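You operate a simulated robot arm through the tools that you are given. There is no shell and no other tool.

The job below is to be done with a simulated robot arm. You get a single attempt, and the scene is never put back.

## Task
Slide the tailstock up to the bottle and dial the job card's stop.
Fine: lock the tilt with the red knob and the tailstock with the blue one; slide the dial gauge forward.

The check looks at the end state, three seconds after you hand in, the way a careful person would. Anything else that was tipped, shoved, dropped, spilled or broken makes it a failure.

## Robot
A 7-joint arm with a two-finger parallel gripper, fixed in place. Base frame: the origin is at the foot of the arm, x ahead of it, y to its left, z up; the work surface is at about z = 808. Lengths are in mm, angles in degrees, forces in N, time in s.
Its first joint turns from -132.0 to 132.0 degrees. Payload 3.91 kg.
The tool frame sits at the grasp point between the pads (the TCP): z along the fingers, y along the line on which they close. The tips reach 30 mm beyond it. Largest opening 110 mm; finger width 20, thickness 10; the body of the gripper, 48 by 112 mm, starts 55 mm behind the TCP.
Orientation is that of the tool frame in the base frame, as a unit quaternion [x, y, z, w]. With the fingers straight down and closing along the base's y, the tool's x points along the base's -x, its y along +y and its z along -z.

## Interface
- The arm moves only by the tool drive_tool. Its argument "increments" is text: rows parted by semicolons, each of 7 numbers parted by spaces: the shift along the tool's x, y, z in mm, then the turn, a rotation vector about the tool's x, y, z in degrees, then the finger opening in mm, from 0 to 110. In form: tx ty tz ax ay az gripper; .... A call has 1 to 20 rows; each row is the pose to reach, as a shift and turn from the pose commanded when the call began, along the tool's axes at that moment. Each row takes 0.2 s and may step no farther than 50 mm and 8.6 degrees from the row before; otherwise, or with a gripper value out of range, the whole call is refused. A pose out of reach is approached as far as the arm can. The call stops where the force on the tool passes 70 N (or 10 N more than at its start, if that is more) or the arm is blocked; 0.2 s more then pass. The fingers move at their own pace (about 108 mm/s each) and stop on an object; they squeeze with about 26 N. The grip force told is the motor's: it shows also when the fingers shut on nothing. Time passes only in rows, and 0.2 s behind the last, so rows that repeat a pose let the fingers close. It gives the time, the measured TCP pose, the force on the tool (base axes), the opening and the grip force at its end, in the units of the frame above (readings bear some noise), with the torque about the TCP (base axes, N m) and any sound that the robot's microphone picked up.
- Cameras (640 x 400 px; columns grow to the right, rows downward): "scene" is fixed at [51.1, -499.4, 1458.5]; the picture's right is [0.67, -0.75, 0.00], its down [-0.45, -0.40, -0.80] and it looks along [0.60, 0.53, -0.60] (base axes); focal length 353 px, centre (320, 200). "wrist" rides on the gripper at [72, 17, -103] in the tool frame; the picture's right is [-0.23, 0.97, 0.00], its down [-0.76, -0.18, -0.62] and it looks along [-0.61, -0.14, 0.78] (tool axes); focal length 222 px, centre (320, 200). There is no depth. A picture from a camera that has moved, and an enlarged one, comes with that camera's place and axes in the base frame and with its lens.
- snapshot(camera): a new picture of that camera. It takes no simulated time.
- inspect(camera, box): a new picture of the part [left, top, right, bottom] of that camera's present view, enlarged. It takes no simulated time.
- sign_off(): hands the job in; it is judged then, once.

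Places have to be worked out from the pictures, the camera data and where the tool is seen. Open the gripper and draw the arm clear of the work before you hand the job in, unless the task says otherwise.

The tools are called as name(argument=value, ...) on one line, values as JSON. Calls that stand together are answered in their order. drive_tool: Moves the arm, as the interface text tells. Its arguments: {"type":"object","properties":{"increments":{"type":"string"}},"required":["increments"]} The other tools are called the same way: snapshot (camera) takes a picture; inspect (camera, box) takes an enlarged picture of a part of a camera's view; sign_off () hands the job in.

At the start:

```text
clock: 0.0
tool_pos: [609.6, -136.6, 1163.4]
ee_rot: [0.0, 1.0, 0.0, -0.001]
wrist_force: [0.6, 0.8, -0.5]
ft_torque: [-0.03, -0.04, -0.01]
opening: 109.7
gripper_force: 0.1
```

scene: 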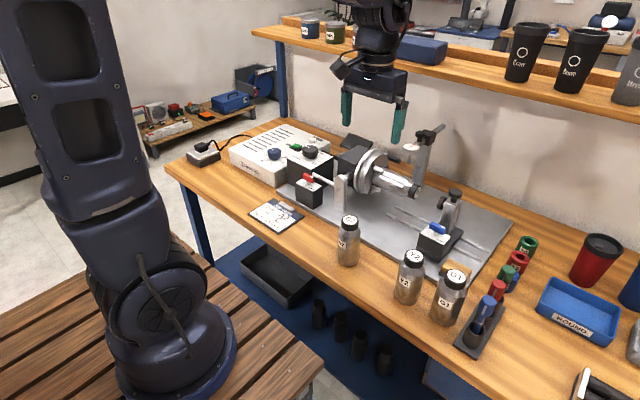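
wrist: 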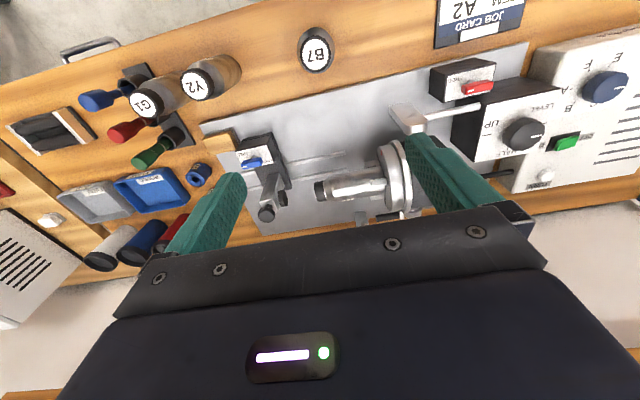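

The first pictures show a bench with a chuck/jig, a tailstock with a blue lock lever, a job card and several bottles. I'll look at enlarged views of the card and the jig before moving.

inspect(camera="scene", box=[240, 190, 320, 240])

inspect(camera="scene", box=[220, 120, 380, 220])

inspect(camera="scene", box=[340, 110, 500, 210])

inspect(camera="scene", box=[380, 180, 540, 280])

inspect(camera="wrist", box=[400, 0, 640, 150])

inspect(camera="wrist", box=[200, 90, 440, 240])

```text
8.00 times, centred on (280, 215) of scene
camera zoom: at [51.1, -499.4, 1458.5], right [0.67, -0.75, 0.0], down [-0.45, -0.4, -0.8], along [0.6, 0.53, -0.6], focal length 2827 px, centre (640, 80)
```

zoom: 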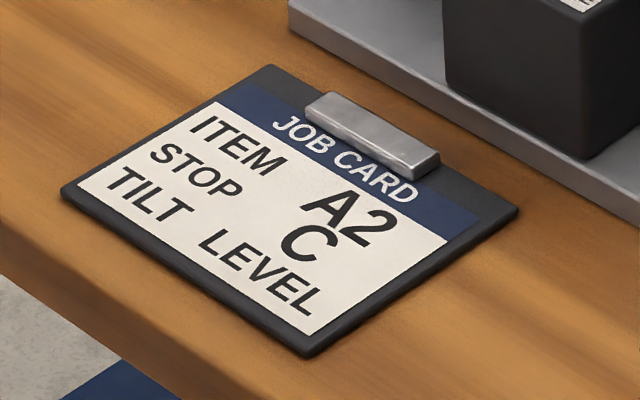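

```text
4.00 times, centred on (300, 170) of scene
camera zoom: at [51.1, -499.4, 1458.5], right [0.67, -0.75, 0.0], down [-0.45, -0.4, -0.8], along [0.6, 0.53, -0.6], focal length 1413 px, centre (400, 320)
```

zoom: 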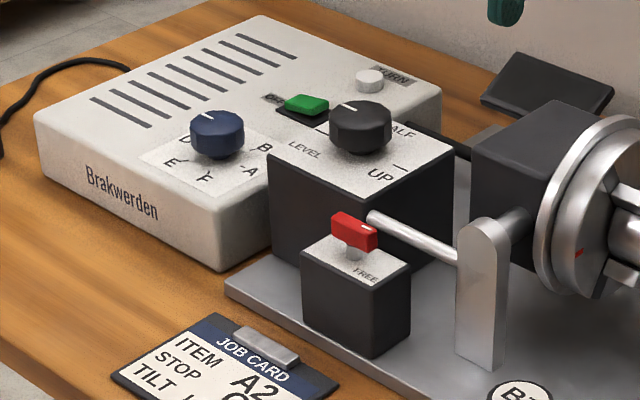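

```text
4.00 times, centred on (420, 160) of scene
camera zoom: at [51.1, -499.4, 1458.5], right [0.67, -0.75, 0.0], down [-0.45, -0.4, -0.8], along [0.6, 0.53, -0.6], focal length 1413 px, centre (-80, 360)
```

zoom: 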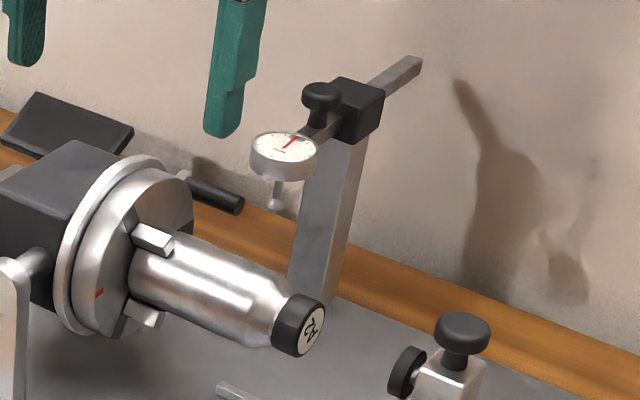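

```text
4.00 times, centred on (460, 230) of scene
camera zoom: at [51.1, -499.4, 1458.5], right [0.67, -0.75, 0.0], down [-0.45, -0.4, -0.8], along [0.6, 0.53, -0.6], focal length 1413 px, centre (-240, 80)
```

zoom: 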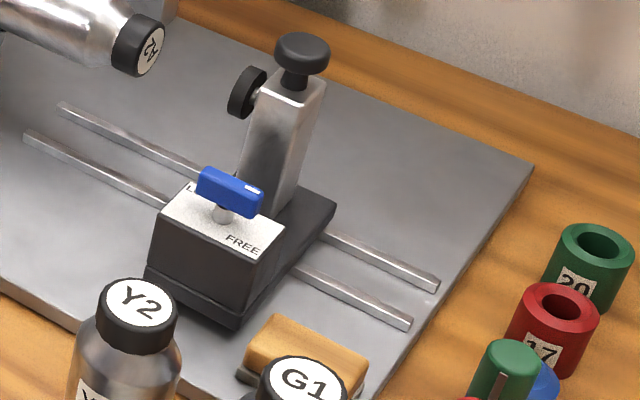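

```text
2.67 times, centred on (520, 75) of wrist
camera zoom: at [539.4, -118.7, 1266.8], right [0.23, 0.97, 0.0], down [0.76, -0.18, 0.62], along [0.61, -0.14, -0.78], focal length 592 px, centre (-213, 533)
```

zoom: 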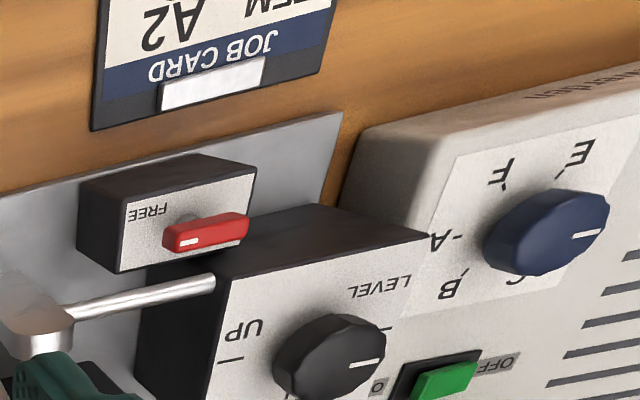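

```text
2.67 times, centred on (320, 165) of wrist
camera zoom: at [539.4, -118.7, 1266.8], right [0.23, 0.97, 0.0], down [0.76, -0.18, 0.62], along [0.61, -0.14, -0.78], focal length 592 px, centre (320, 293)
```

zoom: 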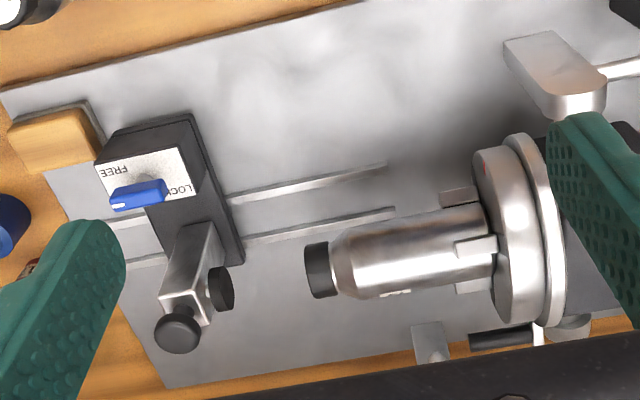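

The card says ITEM A2, STOP C, TILT LEVEL, and the chuck already holds A2. By triangulation I get:
- red lever near (670, 97, 894)
- black tilt knob near (737, 153, 937)
- blue stop dial near (726, 309, 875)
- blue tailstock lever near (708, -287, 905)
- dial gauge near (869, -106, 991)

I'll move the wrist camera over the control boxes, staying high, to read the dials from above.

drive_tool(increments="-10 40 10 0 0 0 110; -20 80 20 0 0 0 110; -30 120 30 0 0 0 110; -40 160 40 0 0 0 110; -50 200 50 0 0 0 110; -60 240 60 0 0 0 110; -70 280 70 0 0 0 110; -80 317 80 0 0 0 110; -80 317 80 0 0 0 110")

```text
clock: 2.0
tool_pos: [691.5, 183.1, 1085.6]
ee_rot: [0.0, 1.0, 0.0, 0.0]
wrist_force: [-1.1, -0.5, -0.4]
ft_torque: [0.04, -0.01, 0.02]
opening: 110.1
gripper_force: 0.0
```

The arm reached (691, 183, 1086) without contact. Now I'll look at the dials and the red lever.

snapshot(camera="wrist")

inspect(camera="wrist", box=[160, 60, 400, 210])

inspect(camera="wrist", box=[340, 60, 580, 210])

snapshot(camera="scene")

```text
taken
camera wrist: at [620.3, 199.2, 1187.7], right [0.23, 0.97, 0.0], down [0.76, -0.18, 0.62], along [0.61, -0.14, -0.78], focal length 222 px, centre (320, 200)
```

wrist: 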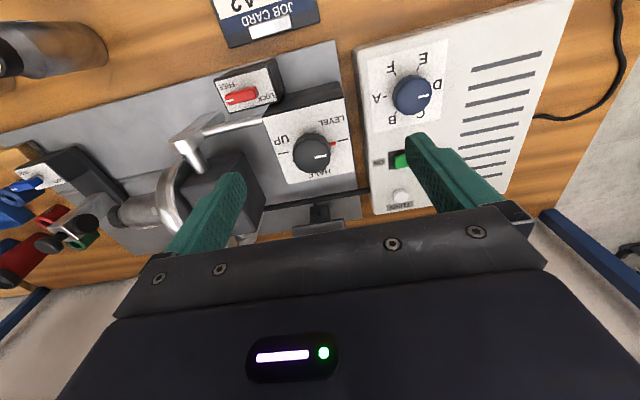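

```text
2.67 times, centred on (280, 135) of wrist
camera zoom: at [620.3, 199.2, 1187.7], right [0.23, 0.97, 0.0], down [0.76, -0.18, 0.62], along [0.61, -0.14, -0.78], focal length 592 px, centre (427, 373)
```

zoom: 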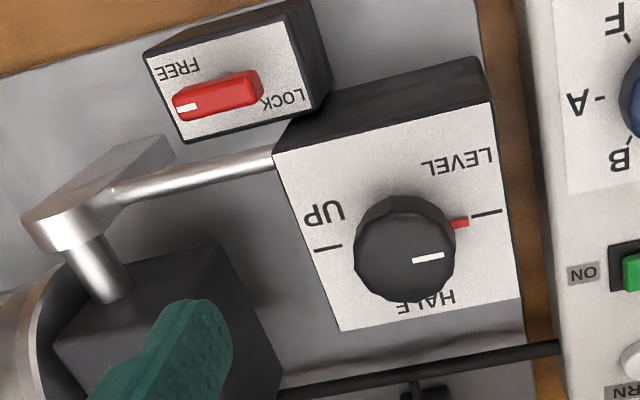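

```text
2.67 times, centred on (460, 135) of wrist
camera zoom: at [620.3, 199.2, 1187.7], right [0.23, 0.97, 0.0], down [0.76, -0.18, 0.62], along [0.61, -0.14, -0.78], focal length 592 px, centre (-53, 373)
```

zoom: 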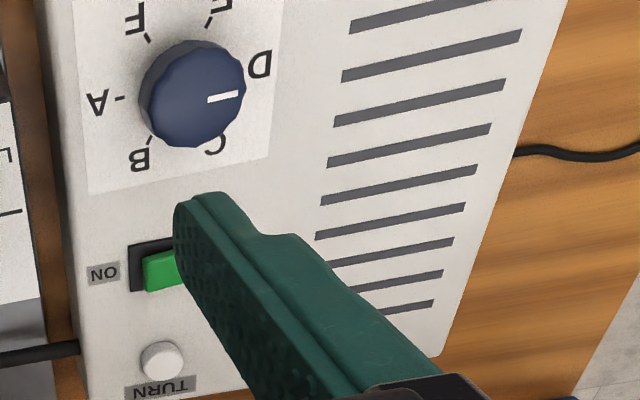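

```text
taken
```

scene: 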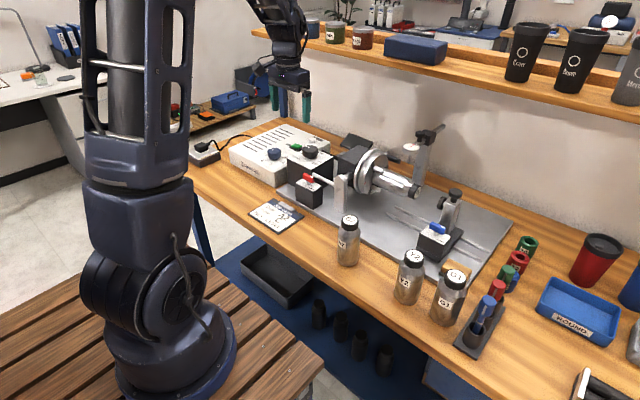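

The blue stop dial points to D, and C lies 60° from it toward +x. The black tilt knob is at LEVEL. The red lever's white mark is on the FREE side, so I'll move closer to read its marks properly.

drive_tool(increments="13 -21 21 0 0 0 110; 26 -42 42 0 0 0 110; 39 -63 63 0 0 0 110; 51 -83 85 0 0 0 110; 51 -83 85 0 0 0 110")

snapshot(camera="wrist")

inspect(camera="wrist", box=[240, 90, 400, 190])

inspect(camera="wrist", box=[330, 110, 490, 210])

```text
clock: 3.2
tool_pos: [639.6, 97.7, 998.7]
ee_rot: [0.0, 1.0, 0.0, 0.0]
wrist_force: [-0.7, -0.1, -0.7]
ft_torque: [0.02, 0.02, 0.01]
opening: 110.1
gripper_force: 0.0
```

```text
taken
camera wrist: at [568.4, 115.5, 1101.7], right [0.23, 0.97, 0.0], down [0.76, -0.18, 0.62], along [0.61, -0.14, -0.78], focal length 222 px, centre (320, 200)
```

wrist: 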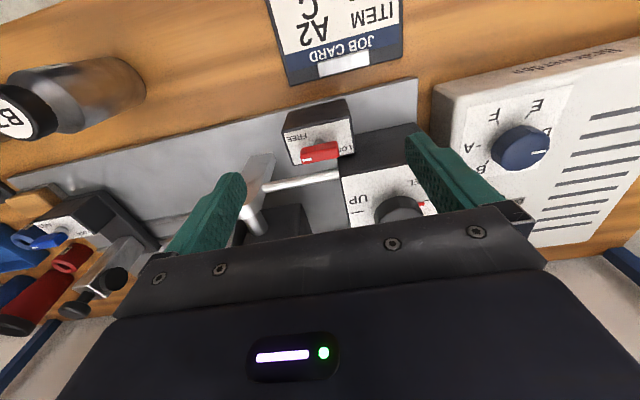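

```text
4.00 times, centred on (320, 140) of wrist
camera zoom: at [568.4, 115.5, 1101.7], right [0.23, 0.97, 0.0], down [0.76, -0.18, 0.62], along [0.61, -0.14, -0.78], focal length 888 px, centre (320, 440)
```

zoom: 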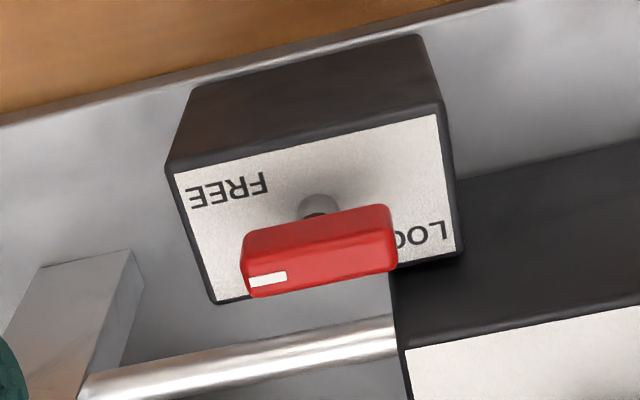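

```text
4.00 times, centred on (410, 160) of wrist
camera zoom: at [568.4, 115.5, 1101.7], right [0.23, 0.97, 0.0], down [0.76, -0.18, 0.62], along [0.61, -0.14, -0.78], focal length 888 px, centre (-40, 360)
```

zoom: 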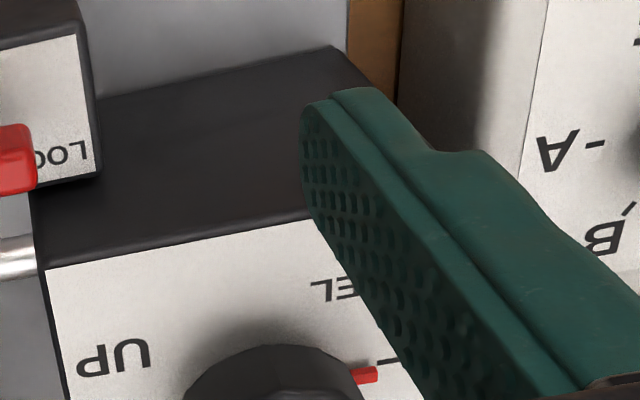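

The red lever is a T-bar lying along y with its white mark on the -y (FREE) end. The labels suggest a quarter turn toward +x for LOCK. I'll zoom in with the scene camera to get the heights of the bar and box.

inspect(camera="scene", box=[280, 160, 344, 200])

inspect(camera="scene", box=[410, 215, 474, 255])

inspect(camera="scene", box=[390, 120, 454, 160])

inspect(camera="scene", box=[250, 135, 330, 185])

```text
10.00 times, centred on (312, 180) of scene
camera zoom: at [51.1, -499.4, 1458.5], right [0.67, -0.75, 0.0], down [-0.45, -0.4, -0.8], along [0.6, 0.53, -0.6], focal length 3533 px, centre (400, 400)
```

zoom: 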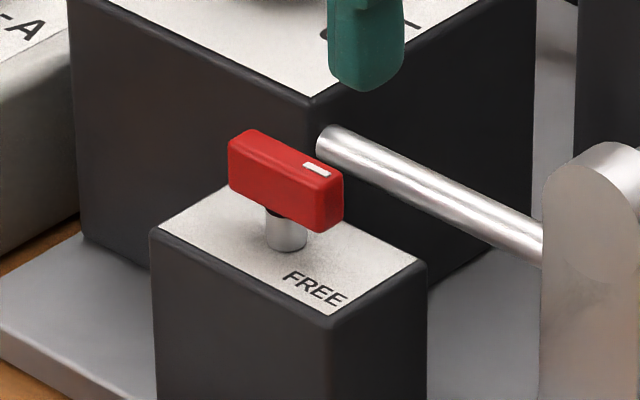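

```text
10.00 times, centred on (442, 235) of scene
camera zoom: at [51.1, -499.4, 1458.5], right [0.67, -0.75, 0.0], down [-0.45, -0.4, -0.8], along [0.6, 0.53, -0.6], focal length 3533 px, centre (-900, -150)
```

zoom: 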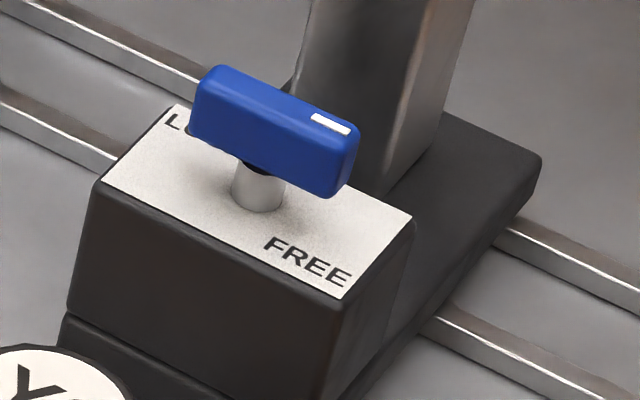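

```text
10.00 times, centred on (422, 140) of scene
camera zoom: at [51.1, -499.4, 1458.5], right [0.67, -0.75, 0.0], down [-0.45, -0.4, -0.8], along [0.6, 0.53, -0.6], focal length 3533 px, centre (-700, 800)
```

zoom: 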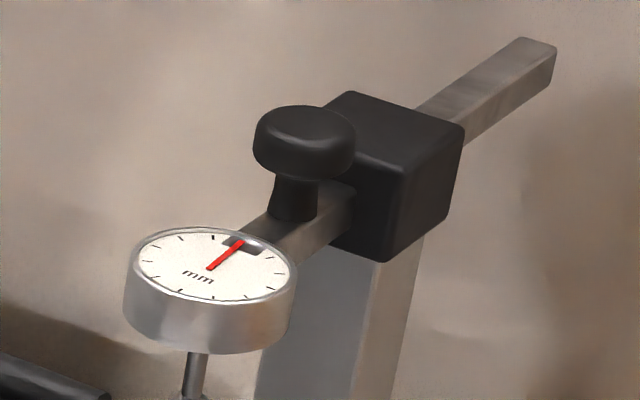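

```text
8.00 times, centred on (290, 160) of scene
camera zoom: at [51.1, -499.4, 1458.5], right [0.67, -0.75, 0.0], down [-0.45, -0.4, -0.8], along [0.6, 0.53, -0.6], focal length 2827 px, centre (560, 520)
```

zoom: 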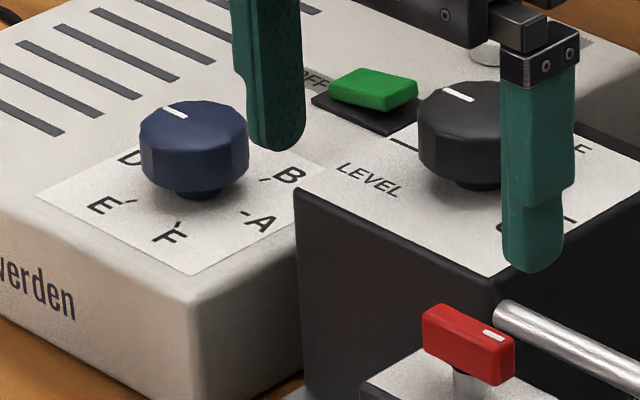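

From the zooms, the red bar is about 36 × 9 × 14 mm, centred near (667, 94) with its top at z≈903 and the box top at z≈875. I'll turn the tool +90° about its z above the lever, so the fingers close across the bar, and take another look.

drive_tool(increments="-3 0 2 0 0 8.2 110; -6 -1 4 0 0 16.4 110; -9 -1 6 0 0 24.6 110; -12 -2 8 0 0 32.8 110; -15 -2 10 0 0 41 110; -18 -2 11 0 0 49.2 110; -21 -3 12 0 0 57.4 110; -24 -3 13 0 0 65.6 100; -27 -3 13 0 0 73.8 80; -27 -3 13 0 0 82 60; -27 -3 13 0 0 90 50; -27 -3 13 0 0 90 50")

snapshot(camera="wrist")

inspect(camera="wrist", box=[240, 100, 400, 200])

inspect(camera="scene", box=[260, 110, 388, 190])

```text
clock: 5.8
tool_pos: [665.2, 95.8, 985.5]
ee_rot: [0.708, 0.706, 0.0, -0.001]
wrist_force: [0.2, 0.0, -0.6]
ft_torque: [0.02, -0.01, -0.01]
opening: 50.0
gripper_force: 0.0
```

```text
taken
camera wrist: at [684.8, 168.3, 1089.3], right [0.97, -0.23, 0.0], down [-0.18, -0.76, 0.62], along [-0.14, -0.61, -0.78], focal length 222 px, centre (320, 200)
```

wrist: 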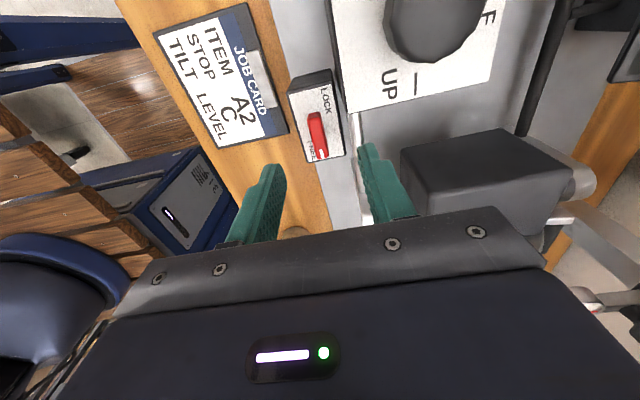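

```text
4.00 times, centred on (320, 150) of wrist
camera zoom: at [684.8, 168.3, 1089.3], right [0.97, -0.23, 0.0], down [-0.18, -0.76, 0.62], along [-0.14, -0.61, -0.78], focal length 888 px, centre (320, 400)
```

zoom: 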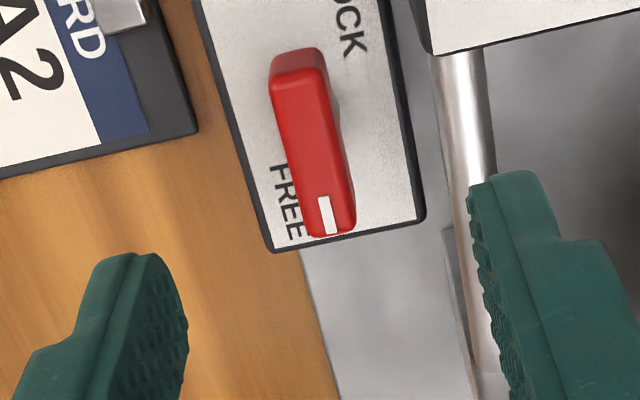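

```text
5.00 times, centred on (324, 150) of scene
camera zoom: at [51.1, -499.4, 1458.5], right [0.67, -0.75, 0.0], down [-0.45, -0.4, -0.8], along [0.6, 0.53, -0.6], focal length 1767 px, centre (300, 450)
```

zoom: 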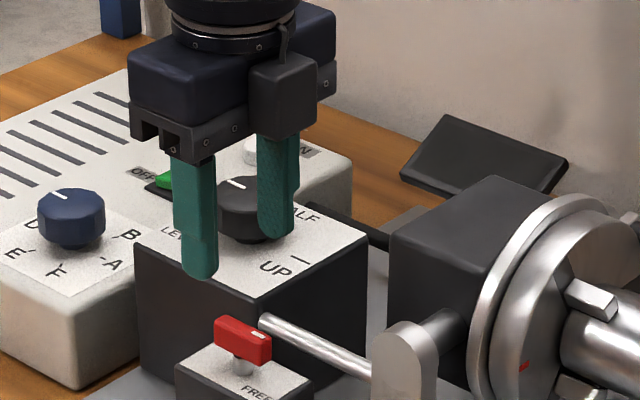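

The lever is centred near (666, 93) with its top at z≈903–908, and the tool is aligned with it in x. The tilt rod runs at x≈699, so I'll narrow the opening to 28 mm before descending to TCP z≈918.

drive_tool(increments="-1.5 0.5 10 0 0 0 28; -3 0.8 25 0 0 0 28; -3 0.8 40 0 0 0 28; -3 0.8 50 0 0 0 28; -3 0.8 50 0 0 0 28")

inspect(camera="wrist", box=[200, 80, 440, 230])

inspect(camera="scene", box=[280, 150, 344, 190])

```text
clock: 7.0
tool_pos: [665.0, 91.1, 935.4]
ee_rot: [0.707, 0.707, 0.0, 0.0]
wrist_force: [0.3, 0.0, 0.7]
ft_torque: [-0.05, -0.01, 0.01]
opening: 28.1
gripper_force: 0.1
```

```text
2.67 times, centred on (320, 155) of wrist
camera zoom: at [683.9, 165.0, 1038.7], right [0.97, -0.23, 0.0], down [-0.18, -0.76, 0.62], along [-0.14, -0.61, -0.78], focal length 592 px, centre (320, 320)
```

zoom: 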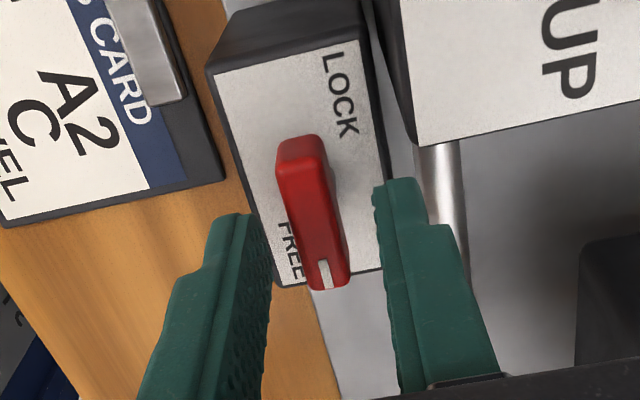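

```text
10.00 times, centred on (312, 170) of scene
camera zoom: at [51.1, -499.4, 1458.5], right [0.67, -0.75, 0.0], down [-0.45, -0.4, -0.8], along [0.6, 0.53, -0.6], focal length 3533 px, centre (400, 500)
```

zoom: 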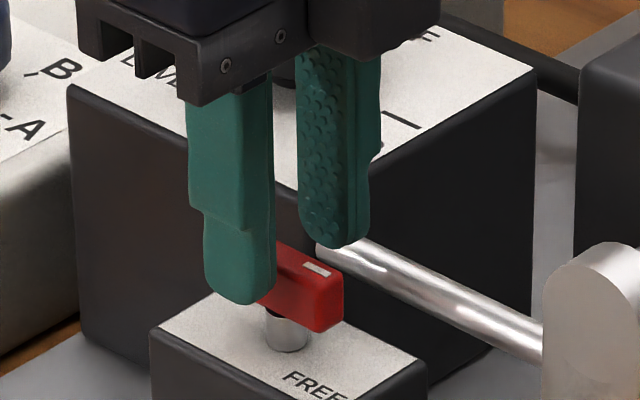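

The fingers straddle the bar evenly, with the tips level with the bar's top. I'll descend about 16 mm more and close.

drive_tool(increments="1 0.5 8 0 0 0 28; 1 0.5 16.5 0 0 0 28; 1 0.5 16.5 0 0 0 28; 1 0.5 16.5 0 0 0 4; 1 0.5 16.5 0 0 0 4; 1 0.5 16.5 0 0 0 4")

inspect(camera="wrist", box=[200, 80, 440, 230])

inspect(camera="scene", box=[280, 150, 344, 190])

```text
clock: 8.4
tool_pos: [664.0, 92.5, 919.5]
ee_rot: [0.707, 0.708, -0.001, -0.001]
wrist_force: [-33.6, -1.3, -0.3]
ft_torque: [0.38, 0.32, 0.03]
opening: 12.1
gripper_force: 45.3
```

```text
2.67 times, centred on (320, 155) of wrist
camera zoom: at [682.9, 166.0, 1021.7], right [0.97, -0.23, 0.0], down [-0.18, -0.76, 0.62], along [-0.14, -0.61, -0.78], focal length 592 px, centre (320, 320)
```

zoom: 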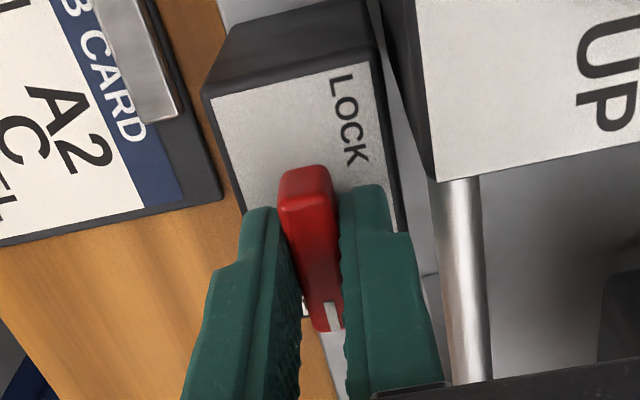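

```text
10.00 times, centred on (312, 170) of scene
camera zoom: at [51.1, -499.4, 1458.5], right [0.67, -0.75, 0.0], down [-0.45, -0.4, -0.8], along [0.6, 0.53, -0.6], focal length 3533 px, centre (400, 500)
```

zoom: 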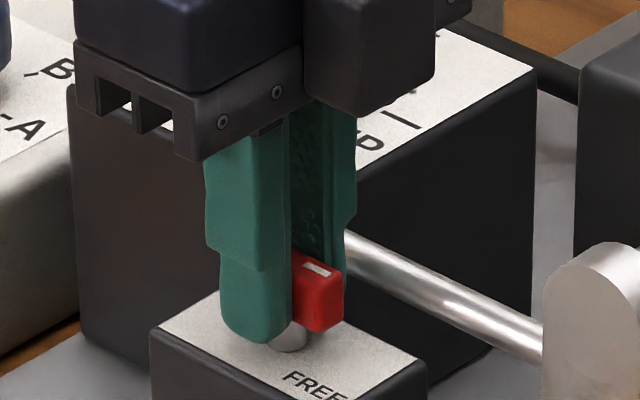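

The bar is gripped (12 mm wide), but a side load of 34 N shows the tool is a little too far toward +x. I'll ease it back about 1.6 mm before turning.

drive_tool(increments="0 -0.8 0 0 0 0 4; 0 -1.6 0 0 0 0 4; 0 -1.6 0 0 0 0 4")

```text
clock: 9.2
tool_pos: [664.8, 92.5, 919.3]
ee_rot: [0.707, 0.707, 0.0, 0.0]
wrist_force: [-31.8, -6.6, -4.2]
ft_torque: [-1.49, 0.51, -0.01]
opening: 11.8
gripper_force: 44.7
```

The side load barely changed, so I'll shift another 2 mm toward -x and watch how the force responds.

drive_tool(increments="0 -1 0 0 0 0 4; 0 -2 0 0 0 0 4; 0 -2 0 0 0 0 4; 0 -2 0 0 0 0 4")

inspect(camera="wrist", box=[240, 110, 400, 210])

```text
clock: 10.2
tool_pos: [663.4, 94.2, 918.9]
ee_rot: [0.707, 0.707, 0.0, 0.0]
wrist_force: [-1.5, -11.8, -28.6]
ft_torque: [-0.41, 0.08, 0.04]
opening: 12.0
gripper_force: 45.2
```

```text
4.00 times, centred on (320, 160) of wrist
camera zoom: at [682.6, 165.9, 1021.9], right [0.97, -0.23, 0.0], down [-0.18, -0.76, 0.62], along [-0.14, -0.61, -0.78], focal length 888 px, centre (320, 360)
```

zoom: 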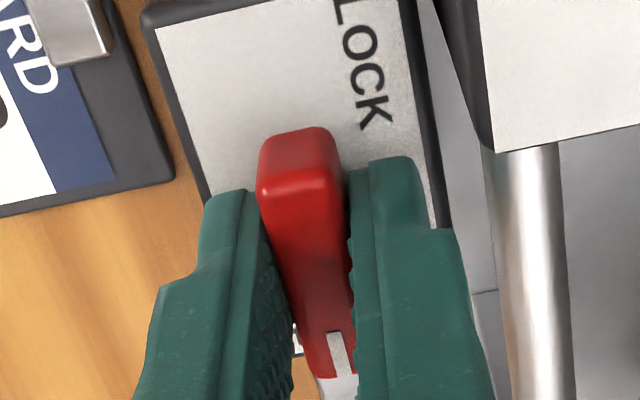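

The side load has dropped to about zero. I'll turn the lever a little toward +x (negative about tool z) to confirm it moves freely that way.

drive_tool(increments="0 0 0 0 0 -6 4; 0 0 0 0 0 -12 4; 0 0 0 0 0 -18 4; 0 0 0 0 0 -24 4; 0 0 0 0 0 -30 4")

inspect(camera="scene", box=[280, 150, 344, 190])

```text
clock: 11.4
tool_pos: [664.6, 94.9, 918.9]
ee_rot: [0.499, 0.867, 0.0, 0.0]
wrist_force: [-6.8, -2.7, -15.5]
ft_torque: [0.19, 0.07, 0.02]
opening: 11.8
gripper_force: 45.1
```

```text
10.00 times, centred on (312, 170) of scene
camera zoom: at [51.1, -499.4, 1458.5], right [0.67, -0.75, 0.0], down [-0.45, -0.4, -0.8], along [0.6, 0.53, -0.6], focal length 3533 px, centre (400, 500)
```

zoom: 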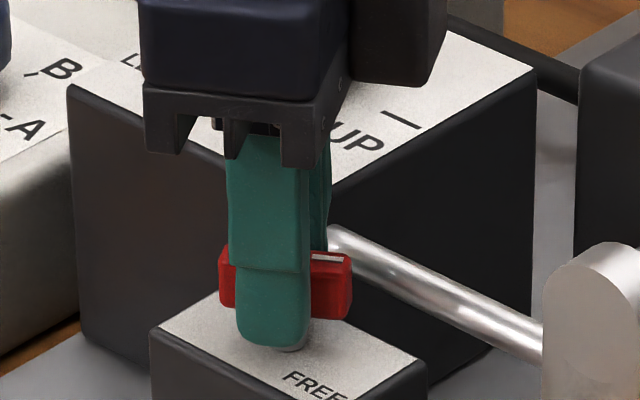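

The lever follows freely with low torque. I'll continue to a full 90° turn and watch for the stop.

drive_tool(increments="0 0 0 0 0 -8 4; 0 0 0 0 0 -16 4; 0 0 0 0 0 -24 4; 0 0 0 0 0 -32 4; 0 0 0 0 0 -40 4; 0 0 0 0 0 -48 4; 0 0 0 0 0 -54 4; 0 0 0 0 0 -58 4; 0 0 0 0 0 -60 4; 0 0 0 0 0 -60 4")

inspect(camera="scene", box=[280, 150, 344, 190])

inspect(camera="wrist", box=[240, 110, 400, 210])

```text
clock: 13.6
tool_pos: [663.1, 93.6, 919.7]
ee_rot: [0.0, 1.0, 0.0, -0.001]
wrist_force: [-24.5, -26.8, -19.2]
ft_torque: [-0.49, 0.69, -0.03]
opening: 12.2
gripper_force: 44.8
```

```text
10.00 times, centred on (312, 170) of scene
camera zoom: at [51.1, -499.4, 1458.5], right [0.67, -0.75, 0.0], down [-0.45, -0.4, -0.8], along [0.6, 0.53, -0.6], focal length 3533 px, centre (400, 500)
```

zoom: 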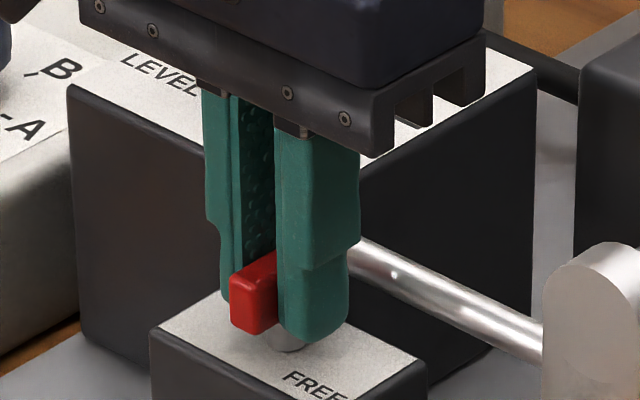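

```text
4.00 times, centred on (320, 160) of wrist
camera zoom: at [592.9, 109.5, 1022.4], right [0.23, 0.97, 0.0], down [0.76, -0.18, 0.62], along [0.61, -0.14, -0.78], focal length 888 px, centre (320, 360)
```

zoom: 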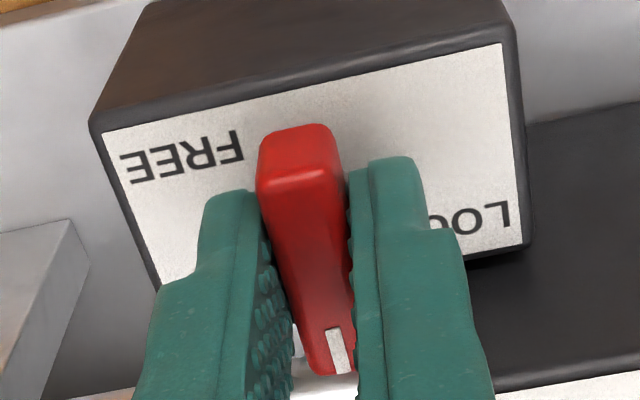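

The lever's mark now points +x next to LOCK. I'll nudge it a few degrees further to see whether there is a hard stop here.

drive_tool(increments="0 0 0 0 0 -3 4; 0 0 0 0 0 -6 4; 0 0 0 0 0 -6 4")

inspect(camera="scene", box=[280, 150, 344, 190])

```text
clock: 14.4
tool_pos: [664.0, 91.5, 920.9]
ee_rot: [-0.053, 0.999, 0.0, 0.001]
wrist_force: [-11.7, -27.5, -10.7]
ft_torque: [-0.55, 0.3, -1.05]
opening: 13.5
gripper_force: 45.2
```

```text
10.00 times, centred on (312, 170) of scene
camera zoom: at [51.1, -499.4, 1458.5], right [0.67, -0.75, 0.0], down [-0.45, -0.4, -0.8], along [0.6, 0.53, -0.6], focal length 3533 px, centre (400, 500)
```

zoom: 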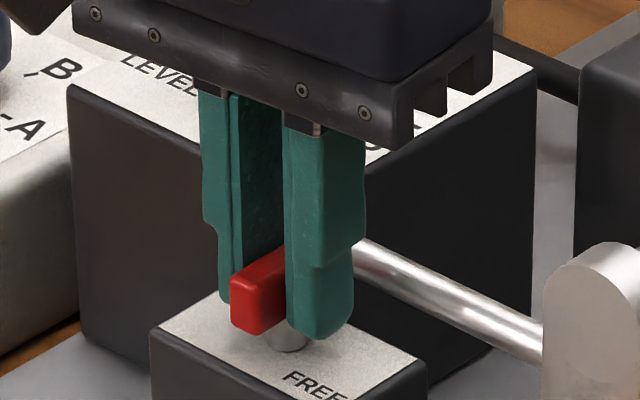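

Torque rose to 1 N·m and the fingers spread, so the stop is at 90° and the red lever is at LOCK. I'll back off those 6°, release, and lift clear.

drive_tool(increments="0 0 0 0 0 6 4; 0 0 0 0 0 6 4; 0 0 0 0 0 6 30; 0 0 0 0 0 6 30; 0 0 0 0 0 6 30; 0 0 -30 0 0 6 30; 0 0 -70 0 0 6 30; 0 0 -110 0 0 6 30; 0 0 -110 0 0 6 30")

inspect(camera="scene", box=[250, 135, 346, 195])

snapshot(camera="wrist")

```text
clock: 16.4
tool_pos: [665.9, 92.1, 1028.7]
ee_rot: [-0.001, 1.0, 0.0, 0.0]
wrist_force: [0.3, 1.4, 0.1]
ft_torque: [0.03, 0.01, -0.02]
opening: 30.0
gripper_force: 0.1
```

```text
6.67 times, centred on (298, 165) of scene
camera zoom: at [51.1, -499.4, 1458.5], right [0.67, -0.75, 0.0], down [-0.45, -0.4, -0.8], along [0.6, 0.53, -0.6], focal length 2356 px, centre (467, 433)
```

zoom: 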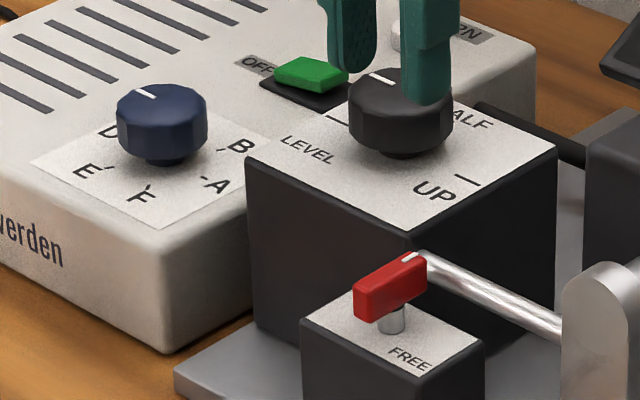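

```text
taken
camera wrist: at [595.5, 109.4, 1132.3], right [0.23, 0.97, 0.0], down [0.76, -0.18, 0.62], along [0.61, -0.14, -0.78], focal length 222 px, centre (320, 200)
```

wrist: 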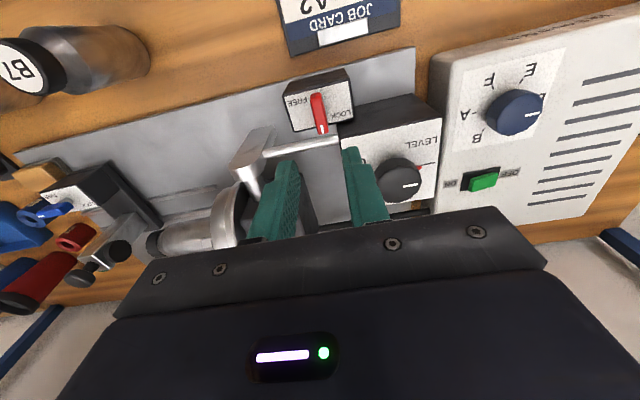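

The red lever now sits at LOCK. Next is the stop dial, whose top I place near (714, 293, 892) with a diameter of about 44 mm. I'll go above it with the fingers open.

drive_tool(increments="-10 40 0 0 0 0 80; -20 80 0 0 0 0 80; -30 120 0 0 0 0 80; -40 160 0 0 0 0 80; -48 201 10 0 0 0 80; -48 201 40 0 0 0 80; -48 201 68 0 0 0 80; -48 201 68 0 0 0 80")

snapshot(camera="wrist")

inspect(camera="wrist", box=[240, 100, 400, 200])

inspect(camera="scene", box=[230, 115, 326, 175])

```text
clock: 18.2
tool_pos: [712.3, 296.1, 959.7]
ee_rot: [0.0, 1.0, 0.0, 0.0]
wrist_force: [-0.2, 0.0, -0.7]
ft_torque: [0.01, -0.02, -0.01]
opening: 79.6
gripper_force: 0.0
```

```text
taken
camera wrist: at [641.5, 311.9, 1063.8], right [0.23, 0.97, 0.0], down [0.76, -0.18, 0.62], along [0.61, -0.14, -0.78], focal length 222 px, centre (320, 200)
```

wrist: 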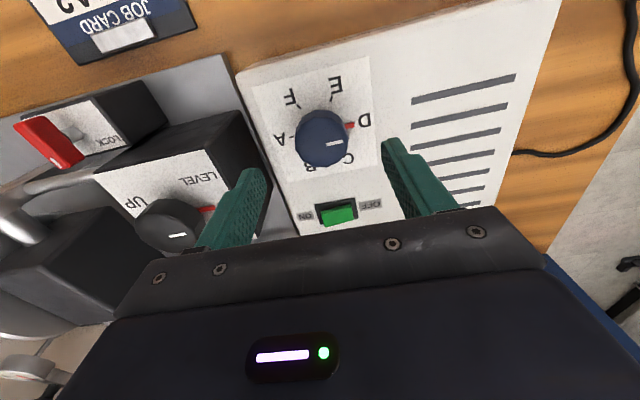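

```text
4.00 times, centred on (320, 150) of wrist
camera zoom: at [641.5, 311.9, 1063.8], right [0.23, 0.97, 0.0], down [0.76, -0.18, 0.62], along [0.61, -0.14, -0.78], focal length 888 px, centre (320, 400)
```

zoom: 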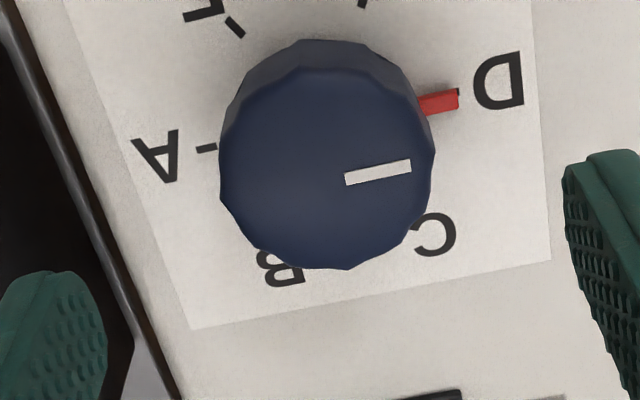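

```text
6.67 times, centred on (278, 145) of scene
camera zoom: at [51.1, -499.4, 1458.5], right [0.67, -0.75, 0.0], down [-0.45, -0.4, -0.8], along [0.6, 0.53, -0.6], focal length 2356 px, centre (600, 567)
```

zoom: 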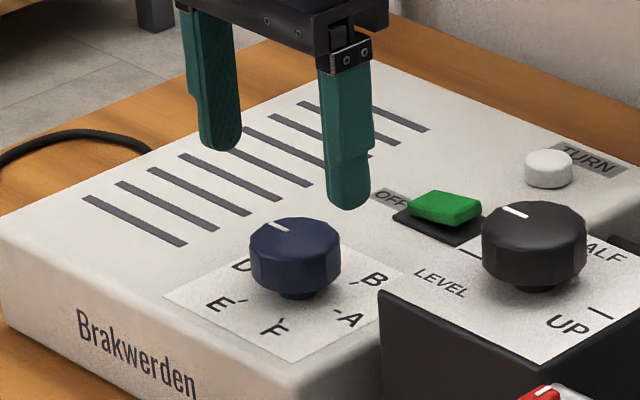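

The red pointer is part of the knob and marks D. Both cameras agree on the knob centre, about (716.5, 295.4) with its top at z≈892. To keep the fingers off the pointer I'll pre-turn the tool -60° above the knob, so the +60° turn ends square.

drive_tool(increments="-1 0 0 0 0 -8 70; -2 0.3 0 0 0 -16 70; -3 0.5 0 0 0 -24 70; -3.7 0.7 0 0 0 -32 70; -3.7 0.7 0 0 0 -40 70; -3.7 0.7 0 0 0 -48 70; -3.7 0.7 0 0 0 -56 70; -3.7 0.7 0 0 0 -60 70; -3.7 0.7 15 0 0 -60 70; -3.7 0.7 30 0 0 -60 70; -3.7 0.7 30 0 0 -60 70")

inspect(camera="wrist", box=[200, 80, 440, 230])

inspect(camera="scene", box=[230, 115, 326, 175])

```text
clock: 20.6
tool_pos: [714.4, 295.5, 929.6]
ee_rot: [-0.501, 0.865, 0.0, 0.001]
wrist_force: [-0.1, 0.1, -0.9]
ft_torque: [-0.03, 0.0, 0.04]
opening: 70.0
gripper_force: 0.1
```

```text
2.67 times, centred on (320, 155) of wrist
camera zoom: at [665.7, 241.0, 1033.5], right [-0.73, 0.68, 0.0], down [0.53, 0.57, 0.62], along [0.43, 0.46, -0.78], focal length 592 px, centre (320, 320)
```

zoom: 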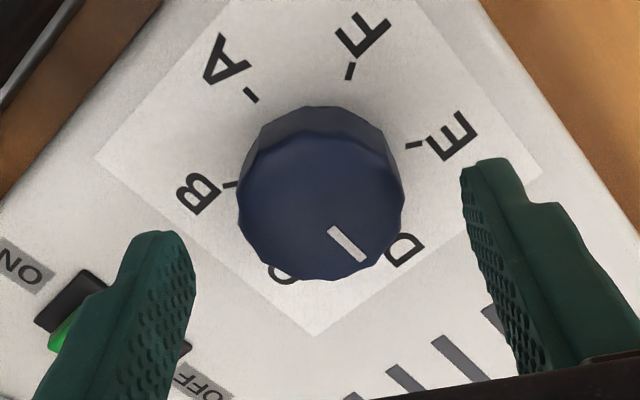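

```text
6.67 times, centred on (278, 145) of scene
camera zoom: at [51.1, -499.4, 1458.5], right [0.67, -0.75, 0.0], down [-0.45, -0.4, -0.8], along [0.6, 0.53, -0.6], focal length 2356 px, centre (600, 567)
```

zoom: 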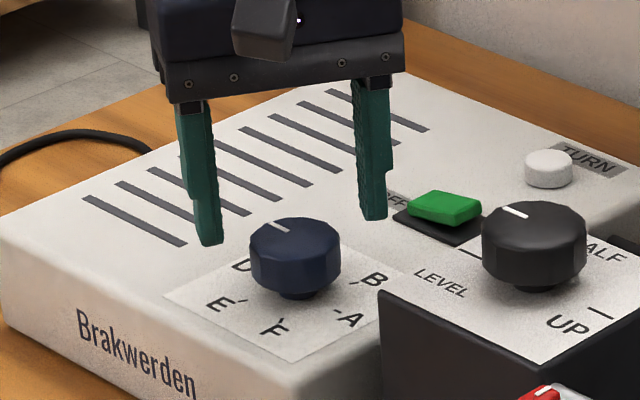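

The knob is centred between the fingers to within about 1 mm. I'll descend to TCP z≈901, with the tips about 10 mm above the panel, and grip.

drive_tool(increments="0 0 10 0 0 0 70; 0 0 20 0 0 0 70; 0 0 29 0 0 0 70; 0 0 29 0 0 0 30; 0 0 29 0 0 0 30; 0 0 29 0 0 0 30")

inspect(camera="scene", box=[230, 115, 326, 175])

```text
clock: 22.0
tool_pos: [713.9, 294.2, 901.9]
ee_rot: [-0.5, 0.866, 0.0, 0.0]
wrist_force: [2.0, 1.3, -4.3]
ft_torque: [0.47, -0.28, -0.02]
opening: 43.5
gripper_force: 44.9
```

```text
6.67 times, centred on (278, 145) of scene
camera zoom: at [51.1, -499.4, 1458.5], right [0.67, -0.75, 0.0], down [-0.45, -0.4, -0.8], along [0.6, 0.53, -0.6], focal length 2356 px, centre (600, 567)
```

zoom: 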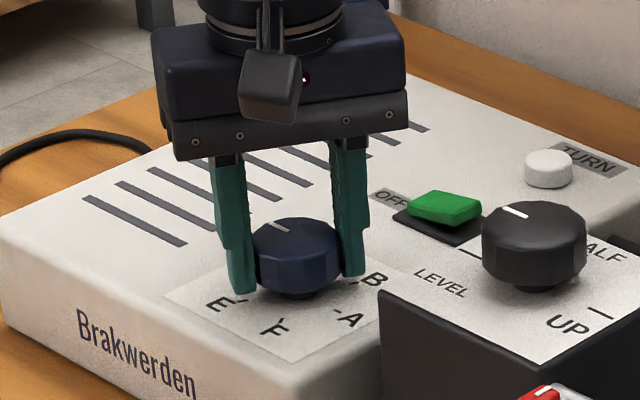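

The knob is gripped at 43.5 mm with very little side force. I'll turn it +60° about the tool z, from D to C.

drive_tool(increments="0 0 0 0 0 6 30; 0 0 0 0 0 12 30; 0 0 0 0 0 18 30; 0 0 0 0 0 24 30; 0 0 0 0 0 30 30; 0 0 0 0 0 36 30; 0 0 0 0 0 42 30; 0 0 0 0 0 48 30; 0 0 0 0 0 54 30; 0 0 0 0 0 60 30; 0 0 0 0 0 60 30; 0 0 0 0 0 60 30")

inspect(camera="wrist", box=[200, 80, 440, 230])

inspect(camera="scene", box=[230, 115, 326, 175])

```text
clock: 24.6
tool_pos: [714.3, 294.7, 902.6]
ee_rot: [0.001, 1.0, -0.001, -0.001]
wrist_force: [-20.0, 7.9, -15.3]
ft_torque: [-0.08, 0.38, 0.06]
opening: 43.1
gripper_force: 45.1
```

```text
2.67 times, centred on (320, 155) of wrist
camera zoom: at [644.0, 312.5, 1004.9], right [0.23, 0.97, 0.0], down [0.76, -0.18, 0.62], along [0.61, -0.14, -0.78], focal length 592 px, centre (320, 320)
```

zoom: 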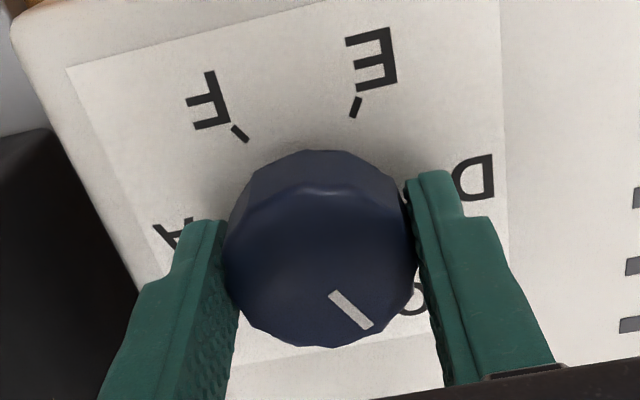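

```text
6.67 times, centred on (278, 145) of scene
camera zoom: at [51.1, -499.4, 1458.5], right [0.67, -0.75, 0.0], down [-0.45, -0.4, -0.8], along [0.6, 0.53, -0.6], focal length 2356 px, centre (600, 567)
```

zoom: 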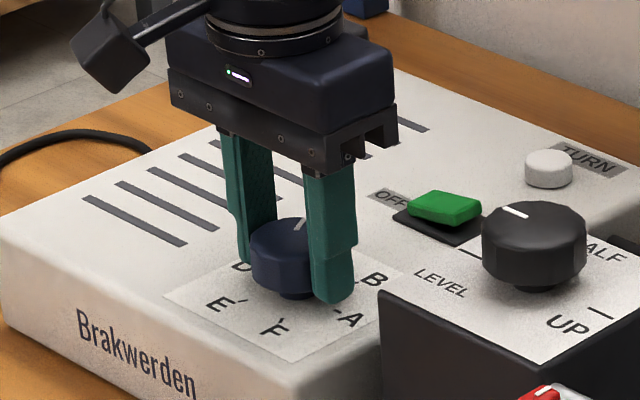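

The mark has turned about 60°, toward C. I'll release, lift, and check the pointer against the C tick.

drive_tool(increments="0 0 0 0 0 0 70; 0 0 0 0 0 0 70; 0 0 0 0 0 0 70; 0 0 -30 0 0 0 70; 0 0 -60 0 0 0 90; 20 0 -90 0 0 0 90; 40 0 -110 0 0 0 90; 40 0 -110 0 0 0 90")

inspect(camera="wrist", box=[240, 100, 400, 200])

snapshot(camera="wrist")

inspect(camera="scene", box=[230, 115, 326, 175])

```text
clock: 26.4
tool_pos: [674.9, 295.8, 1012.3]
ee_rot: [0.0, 1.0, -0.001, 0.0]
wrist_force: [0.3, -0.4, -0.1]
ft_torque: [0.0, -0.03, 0.01]
opening: 89.9
gripper_force: 0.1
```

```text
4.00 times, centred on (320, 150) of wrist
camera zoom: at [604.9, 312.5, 1116.0], right [0.23, 0.97, 0.0], down [0.76, -0.18, 0.62], along [0.61, -0.14, -0.78], focal length 888 px, centre (320, 400)
```

zoom: 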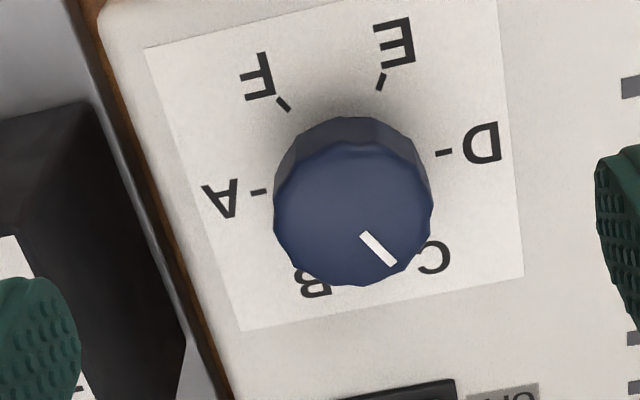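

```text
taken
camera wrist: at [604.9, 312.5, 1116.0], right [0.23, 0.97, 0.0], down [0.76, -0.18, 0.62], along [0.61, -0.14, -0.78], focal length 222 px, centre (320, 200)
```

wrist: 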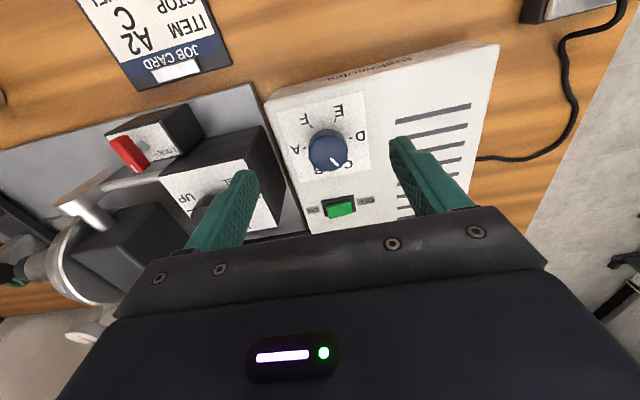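

```text
6.67 times, centred on (278, 145) of scene
camera zoom: at [51.1, -499.4, 1458.5], right [0.67, -0.75, 0.0], down [-0.45, -0.4, -0.8], along [0.6, 0.53, -0.6], focal length 2356 px, centre (600, 567)
```

zoom: 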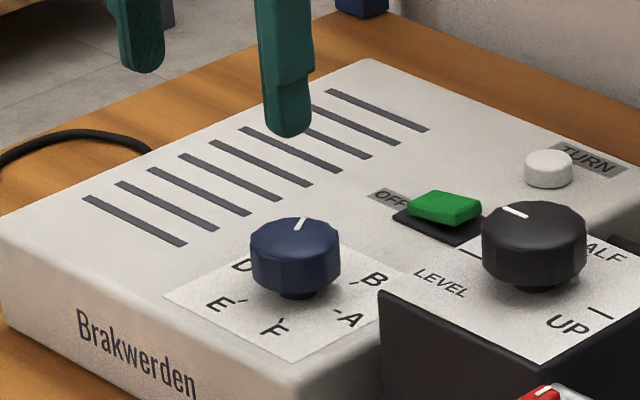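

The mark lines up with the C direction, directly opposite F, so the stop is dialled. Next I'll move over to the tailstock at a safe height and look at its handle knob and lock lever.

drive_tool(increments="-5 -45 -17 0 0 0 90; -10 -90 -34 0 0 0 90; -15 -135 -51 0 0 0 90; -20 -180 -68 0 0 0 90; -25 -225 -68 0 0 0 90; -30 -270 -68 0 0 0 90; -35 -315 -68 0 0 0 90; -40 -360 -68 0 0 0 90; -45 -405 -68 0 0 0 90; -50 -450 -68 0 0 0 90; -55 -495 -68 0 0 0 90; -60 -540 -68 0 0 0 90; -65 -566 -68 0 0 0 90; -65 -566 -68 0 0 0 90")

snapshot(camera="wrist")

inspect(camera="wrist", box=[230, 80, 390, 180])

snapshot(camera="scene")

```text
clock: 29.4
tool_pos: [740.6, -270.7, 1079.9]
ee_rot: [0.0, 1.0, 0.0, 0.0]
wrist_force: [0.1, 1.0, -0.2]
ft_torque: [0.03, 0.03, 0.01]
opening: 90.2
gripper_force: 0.0
```

```text
taken
camera wrist: at [670.1, -253.9, 1184.2], right [0.23, 0.97, 0.0], down [0.76, -0.18, 0.62], along [0.61, -0.14, -0.78], focal length 222 px, centre (320, 200)
```

wrist: 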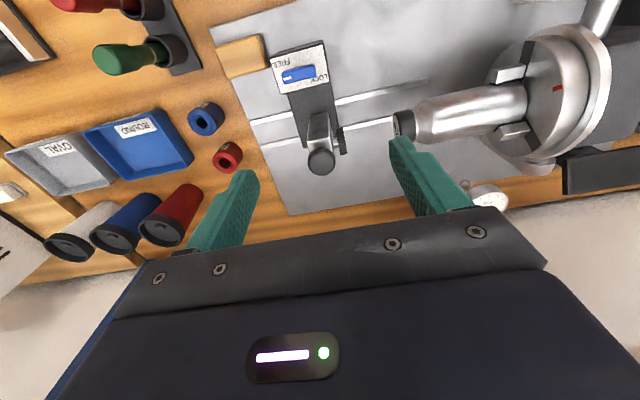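

```text
4.00 times, centred on (310, 130) of wrist
camera zoom: at [670.1, -253.9, 1184.2], right [0.23, 0.97, 0.0], down [0.76, -0.18, 0.62], along [0.61, -0.14, -0.78], focal length 888 px, centre (360, 480)
```

zoom: 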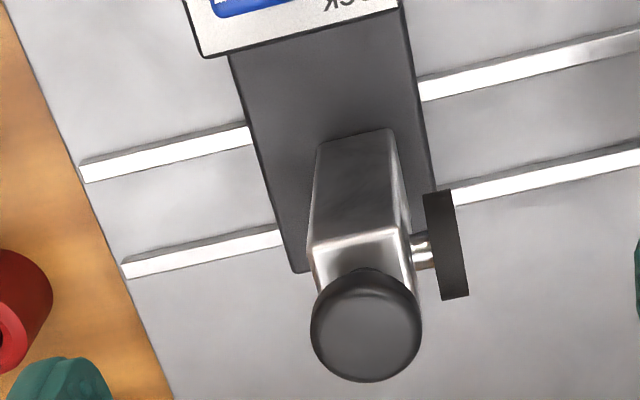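

```text
taken
```

scene: 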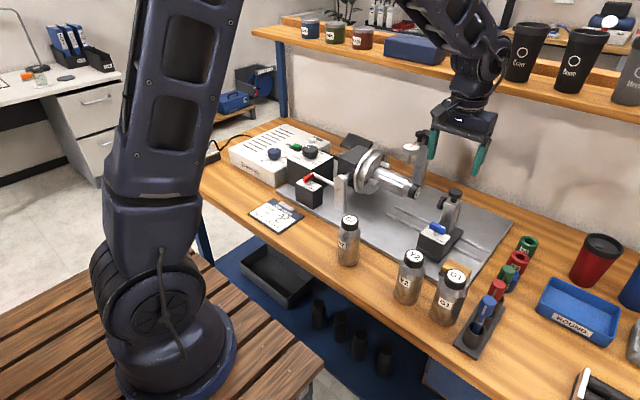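

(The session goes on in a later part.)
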